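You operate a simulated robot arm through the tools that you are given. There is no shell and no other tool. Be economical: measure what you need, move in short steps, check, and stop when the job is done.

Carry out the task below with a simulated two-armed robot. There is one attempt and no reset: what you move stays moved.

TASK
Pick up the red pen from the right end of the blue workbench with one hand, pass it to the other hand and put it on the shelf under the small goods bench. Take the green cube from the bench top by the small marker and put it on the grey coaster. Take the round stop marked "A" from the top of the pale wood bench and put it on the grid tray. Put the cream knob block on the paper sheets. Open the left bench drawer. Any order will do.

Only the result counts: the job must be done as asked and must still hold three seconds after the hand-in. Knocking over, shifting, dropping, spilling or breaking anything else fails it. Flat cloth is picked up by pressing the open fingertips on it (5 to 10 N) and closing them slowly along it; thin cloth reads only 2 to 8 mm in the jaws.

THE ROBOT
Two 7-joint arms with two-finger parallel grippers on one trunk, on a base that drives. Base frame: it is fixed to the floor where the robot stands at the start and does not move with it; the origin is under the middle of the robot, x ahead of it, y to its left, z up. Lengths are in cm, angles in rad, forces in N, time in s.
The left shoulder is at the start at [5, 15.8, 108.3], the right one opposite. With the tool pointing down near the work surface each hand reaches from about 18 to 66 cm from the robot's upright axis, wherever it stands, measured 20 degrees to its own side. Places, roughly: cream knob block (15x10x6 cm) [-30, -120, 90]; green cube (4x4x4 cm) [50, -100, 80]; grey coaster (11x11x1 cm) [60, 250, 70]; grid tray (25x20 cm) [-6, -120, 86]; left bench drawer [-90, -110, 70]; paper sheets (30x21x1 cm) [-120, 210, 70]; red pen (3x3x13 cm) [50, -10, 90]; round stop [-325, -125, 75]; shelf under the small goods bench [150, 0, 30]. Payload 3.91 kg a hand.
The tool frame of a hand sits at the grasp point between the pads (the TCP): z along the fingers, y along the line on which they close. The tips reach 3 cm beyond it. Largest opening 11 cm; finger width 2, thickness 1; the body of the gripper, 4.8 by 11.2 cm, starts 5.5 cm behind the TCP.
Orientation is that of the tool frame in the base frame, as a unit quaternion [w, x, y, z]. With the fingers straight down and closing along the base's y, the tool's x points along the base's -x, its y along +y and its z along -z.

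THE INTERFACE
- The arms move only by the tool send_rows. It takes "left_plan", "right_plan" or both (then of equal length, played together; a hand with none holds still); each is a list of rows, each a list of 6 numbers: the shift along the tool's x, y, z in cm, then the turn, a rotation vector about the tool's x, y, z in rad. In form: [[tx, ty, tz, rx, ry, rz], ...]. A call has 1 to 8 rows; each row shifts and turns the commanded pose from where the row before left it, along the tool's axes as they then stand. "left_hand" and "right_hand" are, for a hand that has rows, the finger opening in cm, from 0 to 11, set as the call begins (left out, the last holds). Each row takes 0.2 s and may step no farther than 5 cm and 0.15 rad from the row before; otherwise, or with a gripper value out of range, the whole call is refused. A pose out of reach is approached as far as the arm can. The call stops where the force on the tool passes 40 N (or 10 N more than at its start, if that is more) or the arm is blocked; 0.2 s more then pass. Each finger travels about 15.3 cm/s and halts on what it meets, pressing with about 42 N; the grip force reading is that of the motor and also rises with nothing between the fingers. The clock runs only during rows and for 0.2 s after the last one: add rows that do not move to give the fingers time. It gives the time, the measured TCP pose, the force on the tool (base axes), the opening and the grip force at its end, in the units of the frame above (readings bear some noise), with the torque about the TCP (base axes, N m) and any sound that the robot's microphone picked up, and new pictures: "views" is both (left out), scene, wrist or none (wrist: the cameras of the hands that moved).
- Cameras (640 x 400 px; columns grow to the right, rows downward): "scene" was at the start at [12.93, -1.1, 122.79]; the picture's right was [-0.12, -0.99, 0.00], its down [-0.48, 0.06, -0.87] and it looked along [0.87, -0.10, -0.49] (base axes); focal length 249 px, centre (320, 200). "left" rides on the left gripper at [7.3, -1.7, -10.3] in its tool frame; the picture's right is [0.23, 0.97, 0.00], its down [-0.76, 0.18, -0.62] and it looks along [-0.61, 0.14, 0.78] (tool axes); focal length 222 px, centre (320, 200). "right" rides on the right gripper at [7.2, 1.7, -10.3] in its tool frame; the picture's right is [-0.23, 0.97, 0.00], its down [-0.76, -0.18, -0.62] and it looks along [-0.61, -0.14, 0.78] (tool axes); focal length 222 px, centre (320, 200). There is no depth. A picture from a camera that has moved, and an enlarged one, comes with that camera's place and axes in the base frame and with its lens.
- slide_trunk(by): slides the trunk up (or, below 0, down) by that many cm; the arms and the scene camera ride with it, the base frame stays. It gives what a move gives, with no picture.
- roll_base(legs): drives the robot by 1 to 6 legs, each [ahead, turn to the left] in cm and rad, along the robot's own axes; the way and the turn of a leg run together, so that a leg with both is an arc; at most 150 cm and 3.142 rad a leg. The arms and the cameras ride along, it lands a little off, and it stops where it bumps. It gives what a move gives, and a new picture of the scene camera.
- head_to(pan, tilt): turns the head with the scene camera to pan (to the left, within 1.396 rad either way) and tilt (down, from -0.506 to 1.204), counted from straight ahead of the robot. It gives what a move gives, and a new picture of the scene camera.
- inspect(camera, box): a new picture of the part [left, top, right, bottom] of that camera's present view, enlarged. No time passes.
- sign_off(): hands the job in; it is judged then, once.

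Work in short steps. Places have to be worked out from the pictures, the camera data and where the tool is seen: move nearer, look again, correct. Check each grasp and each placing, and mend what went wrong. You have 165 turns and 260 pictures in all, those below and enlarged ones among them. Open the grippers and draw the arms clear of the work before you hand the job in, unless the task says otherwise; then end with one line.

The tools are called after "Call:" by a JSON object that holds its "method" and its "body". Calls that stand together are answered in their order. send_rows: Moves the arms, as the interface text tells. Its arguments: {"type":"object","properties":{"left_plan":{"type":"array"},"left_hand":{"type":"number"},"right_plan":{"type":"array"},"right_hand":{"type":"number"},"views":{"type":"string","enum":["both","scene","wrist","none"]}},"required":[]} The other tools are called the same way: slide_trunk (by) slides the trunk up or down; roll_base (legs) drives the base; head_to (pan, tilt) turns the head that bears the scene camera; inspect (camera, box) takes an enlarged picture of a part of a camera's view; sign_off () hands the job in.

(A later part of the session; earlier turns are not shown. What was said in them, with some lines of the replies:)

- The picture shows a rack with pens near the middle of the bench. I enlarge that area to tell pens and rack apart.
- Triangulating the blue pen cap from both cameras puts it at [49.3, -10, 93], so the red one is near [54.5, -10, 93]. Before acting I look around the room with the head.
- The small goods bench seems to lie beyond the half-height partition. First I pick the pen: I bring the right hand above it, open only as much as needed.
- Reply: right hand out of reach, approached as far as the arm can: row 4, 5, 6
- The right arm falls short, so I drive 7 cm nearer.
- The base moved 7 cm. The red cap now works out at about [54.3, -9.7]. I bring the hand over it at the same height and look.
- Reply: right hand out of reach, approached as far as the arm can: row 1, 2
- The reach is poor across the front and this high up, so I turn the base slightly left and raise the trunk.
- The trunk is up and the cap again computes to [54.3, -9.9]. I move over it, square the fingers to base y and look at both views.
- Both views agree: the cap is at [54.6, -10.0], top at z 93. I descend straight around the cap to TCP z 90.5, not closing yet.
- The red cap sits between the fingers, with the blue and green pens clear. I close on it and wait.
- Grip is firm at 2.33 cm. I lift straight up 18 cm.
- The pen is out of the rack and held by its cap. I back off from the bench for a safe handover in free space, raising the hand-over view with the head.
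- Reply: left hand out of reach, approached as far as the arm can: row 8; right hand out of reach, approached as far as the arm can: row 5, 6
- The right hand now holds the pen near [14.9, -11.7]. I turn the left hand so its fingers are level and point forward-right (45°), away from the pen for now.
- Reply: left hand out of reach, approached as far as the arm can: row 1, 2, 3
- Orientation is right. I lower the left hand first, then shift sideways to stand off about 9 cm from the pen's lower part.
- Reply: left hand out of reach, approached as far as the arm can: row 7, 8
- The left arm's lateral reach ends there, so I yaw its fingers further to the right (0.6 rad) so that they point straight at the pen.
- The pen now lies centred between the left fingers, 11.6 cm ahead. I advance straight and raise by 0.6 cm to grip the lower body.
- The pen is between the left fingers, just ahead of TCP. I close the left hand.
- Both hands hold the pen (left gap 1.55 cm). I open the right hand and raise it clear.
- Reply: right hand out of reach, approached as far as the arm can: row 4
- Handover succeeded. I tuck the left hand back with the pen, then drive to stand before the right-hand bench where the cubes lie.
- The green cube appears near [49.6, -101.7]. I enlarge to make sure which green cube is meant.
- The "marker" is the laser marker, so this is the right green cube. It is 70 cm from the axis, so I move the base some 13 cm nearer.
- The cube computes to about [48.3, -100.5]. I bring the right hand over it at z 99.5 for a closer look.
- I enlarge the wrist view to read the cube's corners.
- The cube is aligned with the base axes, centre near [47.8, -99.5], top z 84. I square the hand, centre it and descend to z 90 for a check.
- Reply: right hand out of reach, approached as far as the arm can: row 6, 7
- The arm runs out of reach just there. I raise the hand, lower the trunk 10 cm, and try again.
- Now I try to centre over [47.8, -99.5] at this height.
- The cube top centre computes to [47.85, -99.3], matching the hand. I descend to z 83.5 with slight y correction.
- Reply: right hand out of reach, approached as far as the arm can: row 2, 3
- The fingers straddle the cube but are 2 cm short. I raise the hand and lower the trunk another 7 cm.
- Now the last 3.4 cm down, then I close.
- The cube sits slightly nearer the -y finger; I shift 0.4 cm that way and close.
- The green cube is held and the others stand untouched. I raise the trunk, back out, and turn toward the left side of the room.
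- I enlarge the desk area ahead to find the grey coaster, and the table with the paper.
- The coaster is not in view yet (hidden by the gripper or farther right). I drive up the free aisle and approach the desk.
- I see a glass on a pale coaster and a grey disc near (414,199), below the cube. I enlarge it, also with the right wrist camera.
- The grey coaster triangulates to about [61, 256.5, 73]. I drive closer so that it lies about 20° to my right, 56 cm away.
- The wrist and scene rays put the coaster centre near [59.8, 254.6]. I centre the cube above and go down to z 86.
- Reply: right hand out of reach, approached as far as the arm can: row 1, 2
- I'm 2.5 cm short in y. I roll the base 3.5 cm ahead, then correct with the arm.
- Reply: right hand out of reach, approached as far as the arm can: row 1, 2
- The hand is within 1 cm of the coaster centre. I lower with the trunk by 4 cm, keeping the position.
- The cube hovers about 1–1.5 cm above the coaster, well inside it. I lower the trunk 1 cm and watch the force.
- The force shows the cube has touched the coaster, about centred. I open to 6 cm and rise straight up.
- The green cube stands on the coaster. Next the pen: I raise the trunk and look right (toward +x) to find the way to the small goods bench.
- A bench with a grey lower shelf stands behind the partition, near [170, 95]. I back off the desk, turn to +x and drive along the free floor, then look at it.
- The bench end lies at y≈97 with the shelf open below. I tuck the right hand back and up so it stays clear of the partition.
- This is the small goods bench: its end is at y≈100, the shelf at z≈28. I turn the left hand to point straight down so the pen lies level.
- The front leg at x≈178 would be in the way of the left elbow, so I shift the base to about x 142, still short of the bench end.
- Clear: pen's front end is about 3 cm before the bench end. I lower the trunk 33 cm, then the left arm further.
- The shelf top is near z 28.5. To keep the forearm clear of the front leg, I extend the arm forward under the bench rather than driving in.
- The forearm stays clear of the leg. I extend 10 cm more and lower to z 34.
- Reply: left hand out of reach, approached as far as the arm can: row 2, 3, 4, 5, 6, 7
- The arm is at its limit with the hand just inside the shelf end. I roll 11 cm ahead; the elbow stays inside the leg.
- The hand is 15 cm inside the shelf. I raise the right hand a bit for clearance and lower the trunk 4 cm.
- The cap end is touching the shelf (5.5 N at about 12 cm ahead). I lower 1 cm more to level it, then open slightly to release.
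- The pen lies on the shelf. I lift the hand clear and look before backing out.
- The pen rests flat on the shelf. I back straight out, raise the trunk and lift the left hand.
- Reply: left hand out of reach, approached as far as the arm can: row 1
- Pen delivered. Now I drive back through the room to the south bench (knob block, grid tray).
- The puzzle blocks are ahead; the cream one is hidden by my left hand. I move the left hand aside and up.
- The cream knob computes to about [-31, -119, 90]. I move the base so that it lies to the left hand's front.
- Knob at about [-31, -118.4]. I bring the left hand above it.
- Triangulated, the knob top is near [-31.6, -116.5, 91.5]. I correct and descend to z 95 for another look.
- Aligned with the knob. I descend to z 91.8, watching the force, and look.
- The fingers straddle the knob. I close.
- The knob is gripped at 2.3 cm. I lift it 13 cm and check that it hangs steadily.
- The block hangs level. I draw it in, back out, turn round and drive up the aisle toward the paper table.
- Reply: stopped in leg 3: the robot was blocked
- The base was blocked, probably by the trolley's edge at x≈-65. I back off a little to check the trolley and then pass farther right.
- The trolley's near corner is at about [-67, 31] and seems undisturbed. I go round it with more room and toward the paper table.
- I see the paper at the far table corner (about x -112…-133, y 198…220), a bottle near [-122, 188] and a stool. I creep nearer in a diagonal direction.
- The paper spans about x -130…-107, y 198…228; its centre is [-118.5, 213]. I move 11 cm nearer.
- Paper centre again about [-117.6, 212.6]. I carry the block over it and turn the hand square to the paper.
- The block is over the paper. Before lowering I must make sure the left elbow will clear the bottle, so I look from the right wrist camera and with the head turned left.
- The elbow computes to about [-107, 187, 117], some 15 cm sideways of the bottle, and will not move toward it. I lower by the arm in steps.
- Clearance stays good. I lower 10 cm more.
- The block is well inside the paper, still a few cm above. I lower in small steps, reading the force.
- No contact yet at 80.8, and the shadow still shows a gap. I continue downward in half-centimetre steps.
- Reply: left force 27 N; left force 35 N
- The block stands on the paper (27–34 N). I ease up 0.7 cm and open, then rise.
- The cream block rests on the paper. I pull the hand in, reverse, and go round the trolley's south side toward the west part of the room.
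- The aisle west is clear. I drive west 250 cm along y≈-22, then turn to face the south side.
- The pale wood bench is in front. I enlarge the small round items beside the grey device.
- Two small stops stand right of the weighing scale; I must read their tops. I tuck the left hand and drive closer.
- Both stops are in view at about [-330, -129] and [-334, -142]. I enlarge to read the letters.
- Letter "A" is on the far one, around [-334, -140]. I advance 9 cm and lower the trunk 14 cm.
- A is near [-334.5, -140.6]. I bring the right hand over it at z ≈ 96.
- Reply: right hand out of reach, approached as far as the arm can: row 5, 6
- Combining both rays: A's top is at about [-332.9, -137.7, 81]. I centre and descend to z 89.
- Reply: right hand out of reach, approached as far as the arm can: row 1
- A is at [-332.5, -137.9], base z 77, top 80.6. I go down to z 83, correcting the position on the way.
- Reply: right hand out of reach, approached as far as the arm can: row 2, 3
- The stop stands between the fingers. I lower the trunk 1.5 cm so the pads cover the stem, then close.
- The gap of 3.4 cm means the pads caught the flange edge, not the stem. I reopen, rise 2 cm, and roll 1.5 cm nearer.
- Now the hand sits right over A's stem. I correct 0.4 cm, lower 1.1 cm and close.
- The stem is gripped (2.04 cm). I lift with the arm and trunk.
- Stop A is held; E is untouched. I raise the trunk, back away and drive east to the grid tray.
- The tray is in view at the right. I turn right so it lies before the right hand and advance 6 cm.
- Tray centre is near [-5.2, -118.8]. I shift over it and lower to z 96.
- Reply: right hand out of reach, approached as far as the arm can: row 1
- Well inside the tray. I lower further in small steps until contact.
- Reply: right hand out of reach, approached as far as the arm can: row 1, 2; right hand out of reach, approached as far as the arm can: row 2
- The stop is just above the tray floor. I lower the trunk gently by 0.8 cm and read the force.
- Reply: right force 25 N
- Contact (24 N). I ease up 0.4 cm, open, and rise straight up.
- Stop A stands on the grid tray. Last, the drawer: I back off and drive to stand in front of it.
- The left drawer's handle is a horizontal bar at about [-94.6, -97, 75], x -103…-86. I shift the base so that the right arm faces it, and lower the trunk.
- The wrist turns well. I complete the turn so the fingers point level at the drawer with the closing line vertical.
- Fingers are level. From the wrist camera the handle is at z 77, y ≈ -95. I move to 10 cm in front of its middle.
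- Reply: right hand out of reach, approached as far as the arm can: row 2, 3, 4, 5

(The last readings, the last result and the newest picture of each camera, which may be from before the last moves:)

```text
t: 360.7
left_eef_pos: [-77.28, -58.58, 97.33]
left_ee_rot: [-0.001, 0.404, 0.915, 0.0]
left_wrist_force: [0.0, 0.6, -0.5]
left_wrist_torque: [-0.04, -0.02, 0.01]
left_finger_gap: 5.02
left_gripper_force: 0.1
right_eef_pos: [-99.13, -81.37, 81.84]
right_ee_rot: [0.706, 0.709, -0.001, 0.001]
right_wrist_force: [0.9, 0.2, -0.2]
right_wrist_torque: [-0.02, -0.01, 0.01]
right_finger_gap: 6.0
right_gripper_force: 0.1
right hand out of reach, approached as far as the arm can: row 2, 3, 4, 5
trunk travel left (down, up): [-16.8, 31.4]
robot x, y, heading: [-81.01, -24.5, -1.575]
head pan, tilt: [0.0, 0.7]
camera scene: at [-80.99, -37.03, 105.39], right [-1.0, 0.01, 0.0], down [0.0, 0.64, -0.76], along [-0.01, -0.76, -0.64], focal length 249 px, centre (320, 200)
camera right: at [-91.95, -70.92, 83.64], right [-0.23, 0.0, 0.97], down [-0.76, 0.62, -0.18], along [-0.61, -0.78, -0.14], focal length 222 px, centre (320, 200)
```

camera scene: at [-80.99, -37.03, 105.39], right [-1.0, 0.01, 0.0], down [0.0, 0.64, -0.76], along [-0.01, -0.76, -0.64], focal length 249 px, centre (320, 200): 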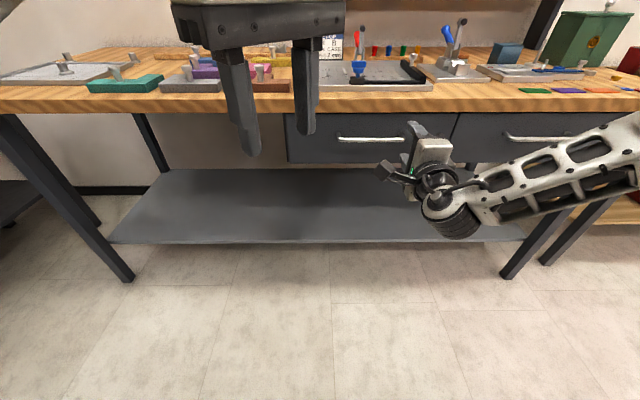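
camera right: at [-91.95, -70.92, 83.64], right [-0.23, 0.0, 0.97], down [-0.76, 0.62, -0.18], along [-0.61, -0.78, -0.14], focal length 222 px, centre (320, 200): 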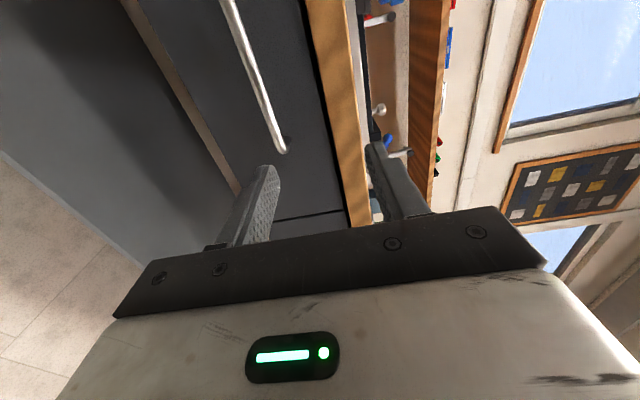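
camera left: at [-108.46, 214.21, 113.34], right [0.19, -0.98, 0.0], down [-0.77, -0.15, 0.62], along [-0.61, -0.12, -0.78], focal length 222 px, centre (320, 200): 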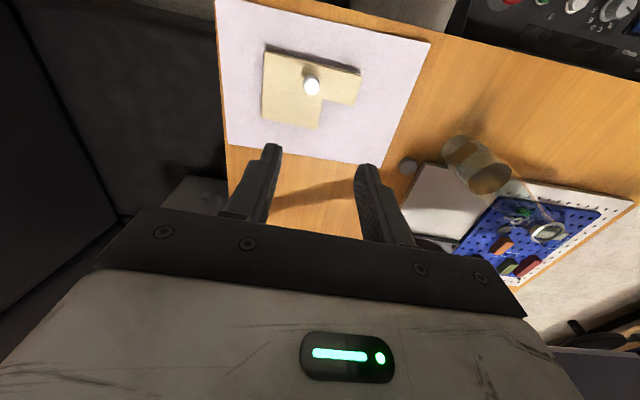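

The arm is near its lateral limit; I lower the trunk 4.8 cm, turn the base slightly left and roll 7 cm ahead.

Call:
{"method": "slide_trunk", "body": {"by": -4.8}}

Call:
{"method": "roll_base", "body": {"legs": [[0, 0.07], [7, 0]]}}

Call:
{"method": "inspect", "body": {"camera": "right", "box": [0, 0, 640, 400]}}

```text
t: 361.6
left_eef_pos: [-77.25, -58.61, 92.61]
left_ee_rot: [0.001, 0.404, 0.915, 0.0]
left_wrist_force: [-0.7, 0.1, 0.4]
left_wrist_torque: [0.0, -0.02, -0.02]
left_finger_gap: 5.0
left_gripper_force: 0.0
right_eef_pos: [-99.2, -81.3, 76.98]
right_ee_rot: [0.706, 0.708, 0.001, 0.002]
right_wrist_force: [-0.5, 0.7, 1.0]
right_wrist_torque: [-0.02, -0.02, 0.01]
right_finger_gap: 6.01
right_gripper_force: 0.0
trunk travel left (down, up): [-12.0, 36.2]
robot x, y, heading: [-80.74, -23.96, -1.58]
head pan, tilt: [0.0, 0.7]
```

```text
t: 363.0
left_eef_pos: [-74.54, -65.15, 92.65]
left_ee_rot: [0.0, 0.372, 0.928, -0.001]
left_wrist_force: [-0.7, -0.2, -0.5]
left_wrist_torque: [-0.01, -0.01, 0.0]
left_finger_gap: 5.03
left_gripper_force: 0.2
right_eef_pos: [-94.8, -89.41, 77.02]
right_ee_rot: [0.705, 0.708, 0.024, 0.026]
right_wrist_force: [0.3, -0.1, 0.5]
right_wrist_torque: [-0.02, -0.01, 0.02]
right_finger_gap: 5.99
right_gripper_force: 0.0
trunk travel left (down, up): [-12.0, 36.2]
robot x, y, heading: [-80.63, -31.34, -1.503]
head pan, tilt: [0.0, 0.7]
camera scene: at [-79.67, -43.86, 100.6], right [-1.0, -0.06, 0.0], down [-0.04, 0.64, -0.77], along [0.05, -0.76, -0.64], focal length 249 px, centre (320, 200)
```

scene: 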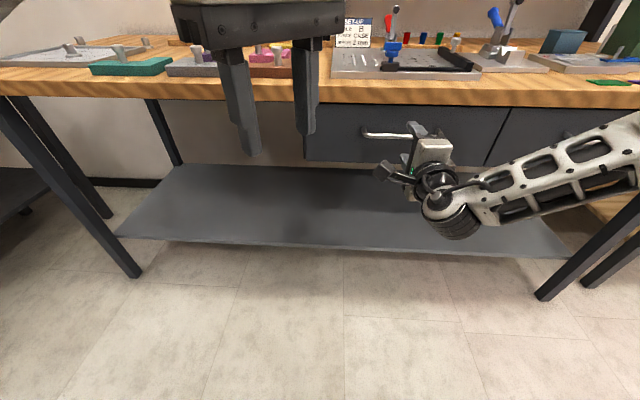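

```text
1.00 times, centred on (320, 200) of right (not enlarged: the box is as wide or as high as the picture)
camera zoom: at [-88.21, -78.42, 78.83], right [-0.23, -0.02, 0.97], down [-0.8, 0.57, -0.18], along [-0.55, -0.82, -0.14], focal length 222 px, centre (320, 200)
```

zoom: 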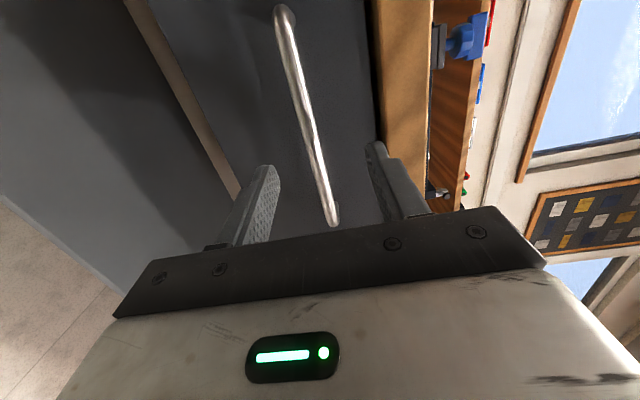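

The bar lies midway between the fingers. I roll 4.5 cm ahead so the bar is between the pads, then check.

Call:
{"method": "roll_base", "body": {"legs": [[4.5, 0]]}}

Call:
{"method": "inspect", "body": {"camera": "right", "box": [160, 60, 480, 260]}}

```text
t: 363.9
left_eef_pos: [-74.43, -69.58, 92.52]
left_ee_rot: [0.001, 0.373, 0.928, 0.0]
left_wrist_force: [-0.3, 0.5, -0.7]
left_wrist_torque: [-0.01, -0.01, -0.03]
left_finger_gap: 5.01
left_gripper_force: 0.1
right_eef_pos: [-94.55, -93.86, 76.94]
right_ee_rot: [0.705, 0.708, 0.025, 0.026]
right_wrist_force: [-0.6, 0.5, -0.5]
right_wrist_torque: [0.03, 0.01, 0.0]
right_finger_gap: 5.99
right_gripper_force: 0.0
trunk travel left (down, up): [-12.0, 36.2]
robot x, y, heading: [-80.04, -35.81, -1.509]
head pan, tilt: [0.0, 0.7]
camera scene: at [-79.4, -48.35, 100.59], right [-1.0, -0.06, 0.0], down [-0.04, 0.64, -0.76], along [0.05, -0.76, -0.64], focal length 249 px, centre (320, 200)
```

scene: 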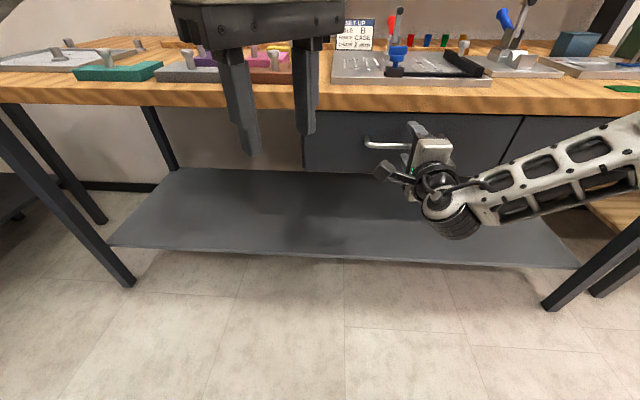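

```text
2.00 times, centred on (320, 160) of right
camera zoom: at [-87.97, -82.9, 78.83], right [-0.23, -0.02, 0.97], down [-0.8, 0.57, -0.18], along [-0.55, -0.82, -0.14], focal length 444 px, centre (320, 280)
```

zoom: 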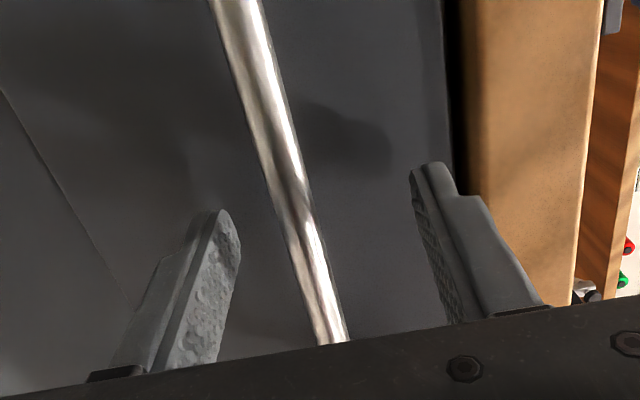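

The bar sits about 1 cm beyond the TCP between the pads. I close the hand on it.

Call:
{"method": "send_rows", "body": {"right_plan": [[0, 0, 0, 0, 0, 0], [0, 0, 0, 0, 0, 0], [0, 0, 0, 0, 0, 0]], "right_hand": 0, "views": "wrist"}}

```text
t: 364.7
left_eef_pos: [-74.36, -69.73, 92.49]
left_ee_rot: [0.001, 0.372, 0.928, 0.0]
left_wrist_force: [-0.2, -0.4, 1.0]
left_wrist_torque: [0.0, -0.01, 0.02]
left_finger_gap: 5.0
left_gripper_force: 0.0
right_eef_pos: [-94.48, -93.79, 76.48]
right_ee_rot: [0.702, 0.712, 0.027, 0.026]
right_wrist_force: [1.8, 3.1, -23.3]
right_wrist_torque: [0.27, 0.01, 0.06]
right_finger_gap: 1.17
right_gripper_force: 44.9
trunk travel left (down, up): [-12.0, 36.2]
robot x, y, heading: [-80.1, -35.61, -1.508]
head pan, tilt: [0.0, 0.7]
camera right: at [-87.99, -82.91, 78.45], right [-0.23, -0.03, 0.97], down [-0.81, 0.57, -0.17], along [-0.55, -0.82, -0.15], focal length 222 px, centre (320, 200)
```

right: 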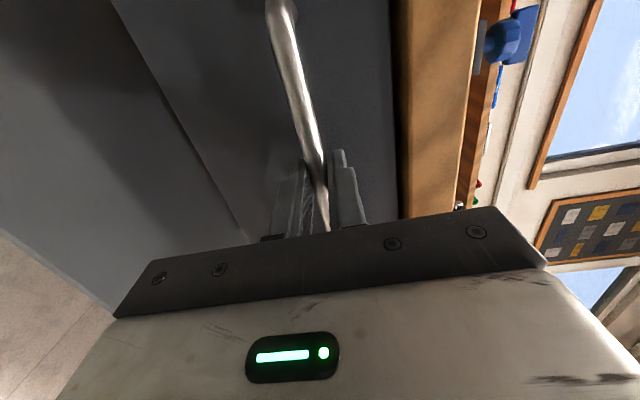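

The bar is gripped (1.17 cm). I relax the vertical load and pull straight back with the arm.

Call:
{"method": "send_rows", "body": {"right_plan": [[0, -0.5, 0, 0, 0, 0], [0.1, 0, -1.5, 0, 0, 0], [0.15, 0, -2.5, 0, 0, 0], [0.15, 0, -2.5, 0, 0, 0], [0.15, 0, -2.5, 0, 0, 0], [0, 0, 0, 0, 0, 0]], "views": "scene"}}

```text
t: 366.1
left_eef_pos: [-74.11, -69.75, 92.45]
left_ee_rot: [-0.001, 0.372, 0.928, -0.001]
left_wrist_force: [-0.1, -0.3, -0.7]
left_wrist_torque: [0.01, -0.02, 0.02]
left_finger_gap: 5.01
left_gripper_force: 0.1
right_eef_pos: [-94.5, -84.75, 76.42]
right_ee_rot: [0.701, 0.712, 0.029, 0.028]
right_wrist_force: [18.4, 1.9, -26.5]
right_wrist_torque: [0.29, -0.08, 0.05]
right_finger_gap: 1.16
right_gripper_force: 44.8
right hand out of reach, approached as far as the arm can: row 1
trunk travel left (down, up): [-12.0, 36.2]
robot x, y, heading: [-80.39, -35.76, -1.503]
head pan, tilt: [0.0, 0.7]
camera scene: at [-79.33, -48.49, 100.56], right [-1.0, -0.06, 0.0], down [-0.04, 0.64, -0.76], along [0.05, -0.76, -0.65], focal length 249 px, centre (320, 200)
```

scene: 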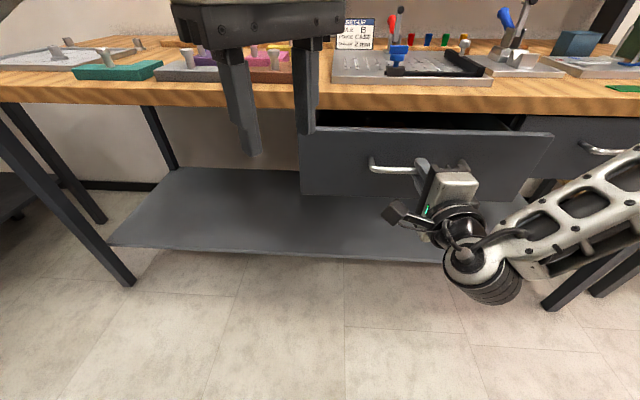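

The drawer has come out 9 cm. I pull about 10 cm more.

Call:
{"method": "send_rows", "body": {"right_plan": [[0.5, 0, -2, 0, 0, 0], [0.15, 0, -2.5, 0, 0, 0], [0.15, 0, -2.5, 0, 0, 0], [0.15, 0, -2.5, 0, 0, 0], [0.15, 0, -1.5, 0, 0, 0], [0, 0, 0, 0, 0, 0]], "views": "scene"}}

```text
t: 367.5
left_eef_pos: [-74.17, -69.53, 92.52]
left_ee_rot: [0.0, 0.372, 0.928, -0.001]
left_wrist_force: [0.4, -0.3, -0.4]
left_wrist_torque: [0.01, -0.01, 0.0]
left_finger_gap: 5.04
left_gripper_force: 0.0
right_eef_pos: [-94.51, -79.25, 76.46]
right_ee_rot: [0.705, 0.708, 0.026, 0.027]
right_wrist_force: [11.3, -1.2, -17.0]
right_wrist_torque: [0.24, 0.04, -0.64]
right_finger_gap: 1.17
right_gripper_force: 45.8
right hand out of reach, approached as far as the arm can: row 3, 4, 5
trunk travel left (down, up): [-12.0, 36.2]
robot x, y, heading: [-79.82, -36.13, -1.505]
head pan, tilt: [0.0, 0.7]
camera scene: at [-79.35, -48.45, 100.58], right [-1.0, -0.06, 0.0], down [-0.04, 0.64, -0.76], along [0.05, -0.76, -0.65], focal length 249 px, centre (320, 200)
```

scene: 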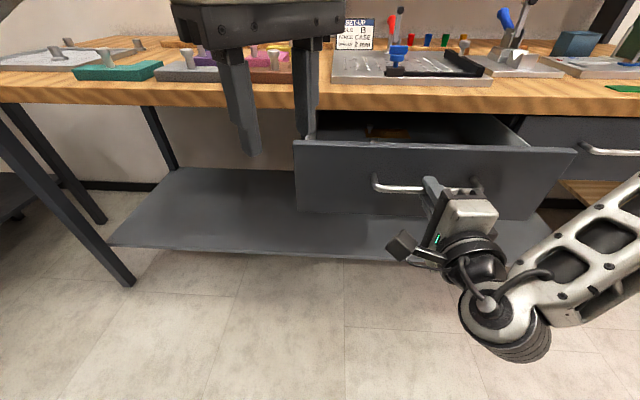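

Open 14.5 cm; the arm is at its inner limit. I roll the base back 8 cm to pull it further.

Call:
{"method": "roll_base", "body": {"legs": [[-8, 0]]}}

```text
t: 368.6
left_eef_pos: [-74.65, -61.6, 92.58]
left_ee_rot: [-0.001, 0.372, 0.928, 0.0]
left_wrist_force: [0.2, -0.1, 0.1]
left_wrist_torque: [0.0, 0.0, 0.03]
left_finger_gap: 5.04
left_gripper_force: 0.2
right_eef_pos: [-94.77, -71.23, 76.51]
right_ee_rot: [0.703, 0.71, 0.03, 0.03]
right_wrist_force: [34.5, 2.0, -10.9]
right_wrist_torque: [0.17, -0.07, 0.63]
right_finger_gap: 1.21
right_gripper_force: 45.0
trunk travel left (down, up): [-12.0, 36.2]
robot x, y, heading: [-80.33, -27.76, -1.508]
head pan, tilt: [0.0, 0.7]
camera scene: at [-79.73, -40.35, 100.59], right [-1.0, -0.06, 0.0], down [-0.04, 0.64, -0.76], along [0.05, -0.76, -0.64], focal length 249 px, centre (320, 200)
```

scene: 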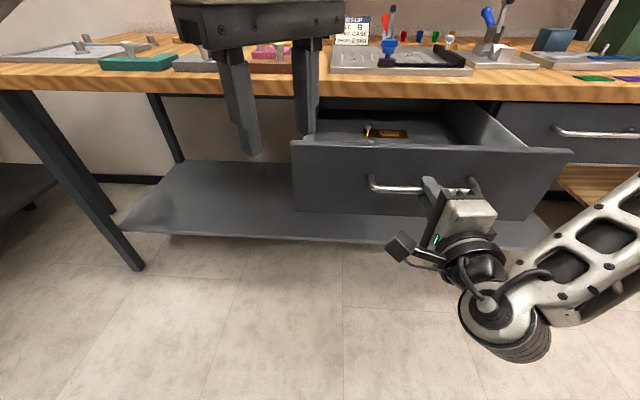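

The drawer is out about 22 cm. I release the bar, then roll back slowly out of it.

Call:
{"method": "send_rows", "body": {"right_plan": [[0, 0, 0, 0, 0, 0], [0, 0, 0, 0, 0, 0], [0, 0, 0, 0, 0, 0]], "right_hand": 6, "views": "wrist"}}

```text
t: 369.4
left_eef_pos: [-74.76, -61.53, 92.61]
left_ee_rot: [0.0, 0.373, 0.928, 0.0]
left_wrist_force: [-0.6, 0.3, -0.4]
left_wrist_torque: [0.04, -0.01, -0.01]
left_finger_gap: 5.0
left_gripper_force: 0.1
right_eef_pos: [-94.89, -70.96, 76.52]
right_ee_rot: [0.703, 0.71, 0.028, 0.031]
right_wrist_force: [-0.8, -0.3, 0.5]
right_wrist_torque: [-0.01, 0.01, -0.01]
right_finger_gap: 6.0
right_gripper_force: 0.0
trunk travel left (down, up): [-12.0, 36.2]
robot x, y, heading: [-80.61, -28.02, -1.513]
head pan, tilt: [0.0, 0.7]
camera right: at [-88.5, -60.1, 78.39], right [-0.23, -0.03, 0.97], down [-0.81, 0.56, -0.17], along [-0.54, -0.83, -0.15], focal length 222 px, centre (320, 200)
```

right: 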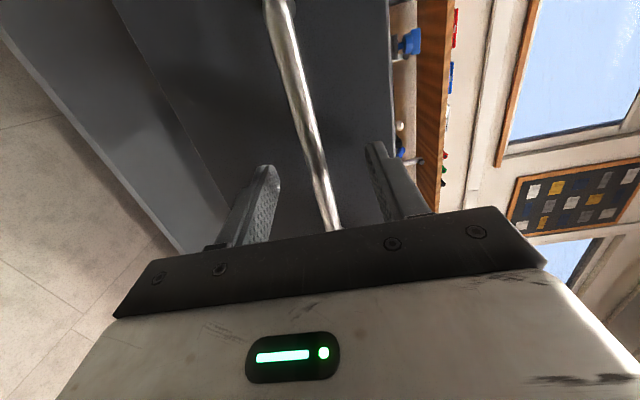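

The bar is free between the open fingers. I roll straight back 30 cm and check the scene.

Call:
{"method": "roll_base", "body": {"legs": [[-25, 0]]}}

Call:
{"method": "slide_trunk", "body": {"by": 20}}

Call:
{"method": "head_to", "body": {"pan": 0.0, "tilt": 0.5}}

```text
t: 371.3
left_eef_pos: [-76.3, -37.42, 92.69]
left_ee_rot: [0.001, 0.371, 0.929, -0.002]
left_wrist_force: [0.1, 0.2, -0.2]
left_wrist_torque: [0.01, -0.03, -0.01]
left_finger_gap: 5.01
left_gripper_force: 0.1
right_eef_pos: [-96.36, -47.2, 76.51]
right_ee_rot: [0.704, 0.709, 0.03, 0.032]
right_wrist_force: [0.1, -0.4, -0.5]
right_wrist_torque: [-0.01, 0.0, -0.02]
right_finger_gap: 6.0
right_gripper_force: 0.0
trunk travel left (down, up): [-12.0, 36.2]
robot x, y, heading: [-81.78, -3.75, -1.508]
head pan, tilt: [0.0, 0.7]
stopped in leg 1: the robot was blocked; the commanded pose is now the measured one
camera scene: at [-81.43, -16.23, 100.6], right [-1.0, -0.06, 0.0], down [-0.04, 0.64, -0.76], along [0.05, -0.76, -0.64], focal length 249 px, centre (320, 200)
```

scene: 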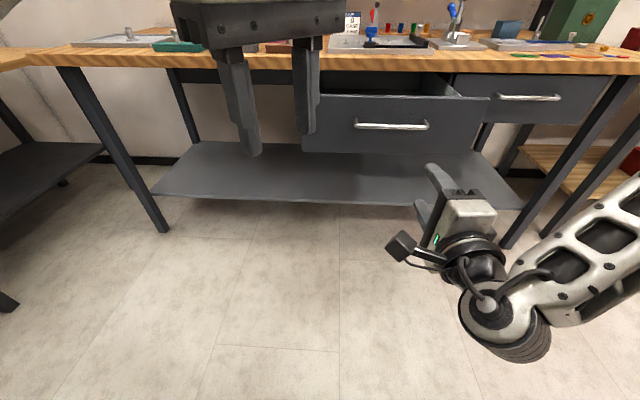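

```text
t: 373.5
left_eef_pos: [-76.29, -37.48, 112.61]
left_ee_rot: [0.0, 0.372, 0.928, 0.0]
left_wrist_force: [-0.3, 0.2, 0.1]
left_wrist_torque: [-0.02, 0.04, 0.0]
left_finger_gap: 5.02
left_gripper_force: 0.2
right_eef_pos: [-96.36, -46.98, 96.39]
right_ee_rot: [0.703, 0.71, 0.029, 0.031]
right_wrist_force: [0.6, 0.6, 0.3]
right_wrist_torque: [0.0, 0.02, 0.0]
right_finger_gap: 5.97
right_gripper_force: 0.0
trunk travel left (down, up): [-32.0, 16.2]
robot x, y, heading: [-81.95, -3.99, -1.508]
head pan, tilt: [0.0, 0.7]
```

```text
t: 374.2
left_eef_pos: [-76.33, -37.43, 112.76]
left_ee_rot: [0.001, 0.372, 0.928, -0.001]
left_wrist_force: [-0.5, 0.4, 0.2]
left_wrist_torque: [0.01, -0.03, -0.01]
left_finger_gap: 5.0
left_gripper_force: 0.0
right_eef_pos: [-96.39, -47.03, 96.5]
right_ee_rot: [0.703, 0.71, 0.03, 0.032]
right_wrist_force: [-0.1, 0.9, -0.4]
right_wrist_torque: [0.0, -0.04, 0.02]
right_finger_gap: 5.99
right_gripper_force: 0.1
trunk travel left (down, up): [-32.0, 16.2]
robot x, y, heading: [-81.86, -3.98, -1.509]
head pan, tilt: [0.0, 0.499]
camera scene: at [-81.39, -16.83, 122.36], right [-1.0, -0.06, 0.0], down [-0.03, 0.48, -0.88], along [0.06, -0.88, -0.48], focal length 249 px, centre (320, 200)
```

scene: 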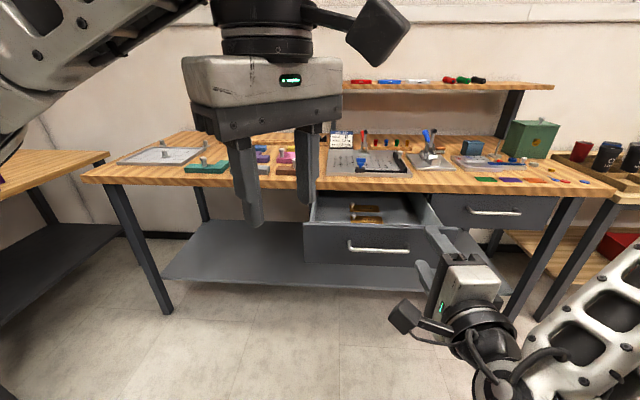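

The release worked and the drawer stays open, but the base touched something behind, likely the trolley. I pull forward a bit, turn and check it.

Call:
{"method": "roll_base", "body": {"legs": [[9, 0], [0, 1.5]]}}

Call:
{"method": "head_to", "body": {"pan": 1.39, "tilt": 0.7}}

```text
t: 378.9
left_eef_pos: [-47.5, -9.93, 112.7]
left_ee_rot: [0.002, -0.352, 0.936, 0.0]
left_wrist_force: [-0.4, 1.0, -0.4]
left_wrist_torque: [0.01, 0.02, -0.04]
left_finger_gap: 4.98
left_gripper_force: 0.0
right_eef_pos: [-39.65, -30.94, 96.53]
right_ee_rot: [0.498, 0.503, 0.501, 0.498]
right_wrist_force: [-0.5, 0.1, 0.1]
right_wrist_torque: [-0.01, 0.01, 0.0]
right_finger_gap: 5.99
right_gripper_force: 0.2
trunk travel left (down, up): [-32.0, 16.2]
robot x, y, heading: [-81.22, -12.56, -0.029]
head pan, tilt: [0.0, 0.499]
camera scene: at [-68.55, -13.09, 122.37], right [-0.03, -1.0, 0.0], down [-0.48, 0.01, -0.88], along [0.88, -0.02, -0.48], focal length 249 px, centre (320, 200)
```

scene: 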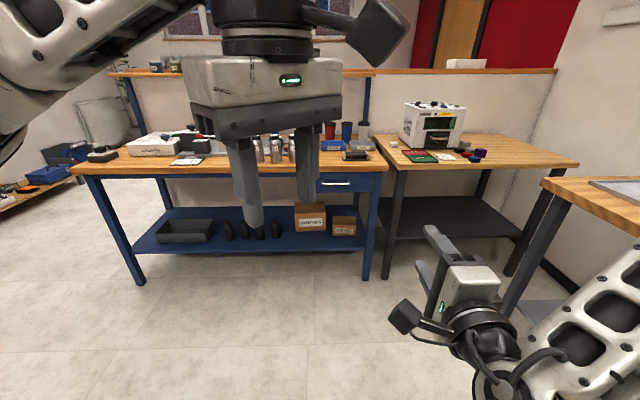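

```text
t: 380.4
left_eef_pos: [-47.46, -9.85, 112.79]
left_ee_rot: [0.001, -0.351, 0.936, -0.001]
left_wrist_force: [0.8, 0.7, 0.4]
left_wrist_torque: [0.02, -0.02, -0.02]
left_finger_gap: 5.02
left_gripper_force: 0.1
right_eef_pos: [-39.68, -30.64, 96.51]
right_ee_rot: [0.498, 0.504, 0.5, 0.498]
right_wrist_force: [0.6, 0.3, -1.0]
right_wrist_torque: [-0.01, 0.03, -0.01]
right_finger_gap: 6.0
right_gripper_force: 0.1
trunk travel left (down, up): [-32.0, 16.2]
robot x, y, heading: [-81.41, -12.51, -0.023]
head pan, tilt: [1.389, 0.7]
camera scene: at [-75.9, -4.55, 120.6], right [0.98, -0.21, 0.0], down [-0.13, -0.63, -0.77], along [0.16, 0.75, -0.64], focal length 249 px, centre (320, 200)
```

scene: 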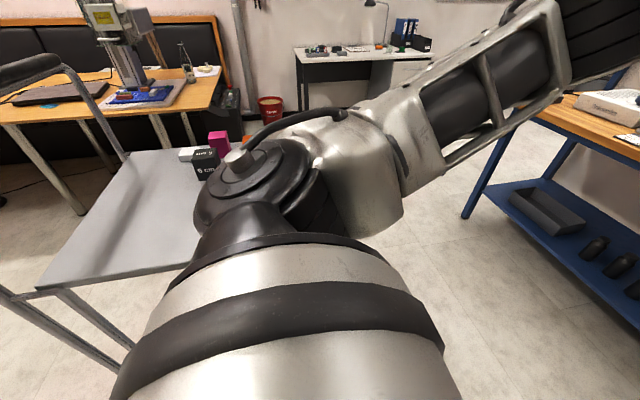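

The trolley and its cubes stand as before, the drawer is open, and both hands are open and clear of the work. All five jobs have been checked, so I hand in.

Call:
{"method": "sign_off", "body": {}}

```text
The job is handed in.
```

All five jobs are done and handed in: the pen is on the shelf, the cube on the coaster, stop A on the tray, the cream block on the paper and the left drawer open. The base was blocked twice while driving, most likely touching the trolley; I checked afterwards and the trolley and its cubes looked undisturbed.
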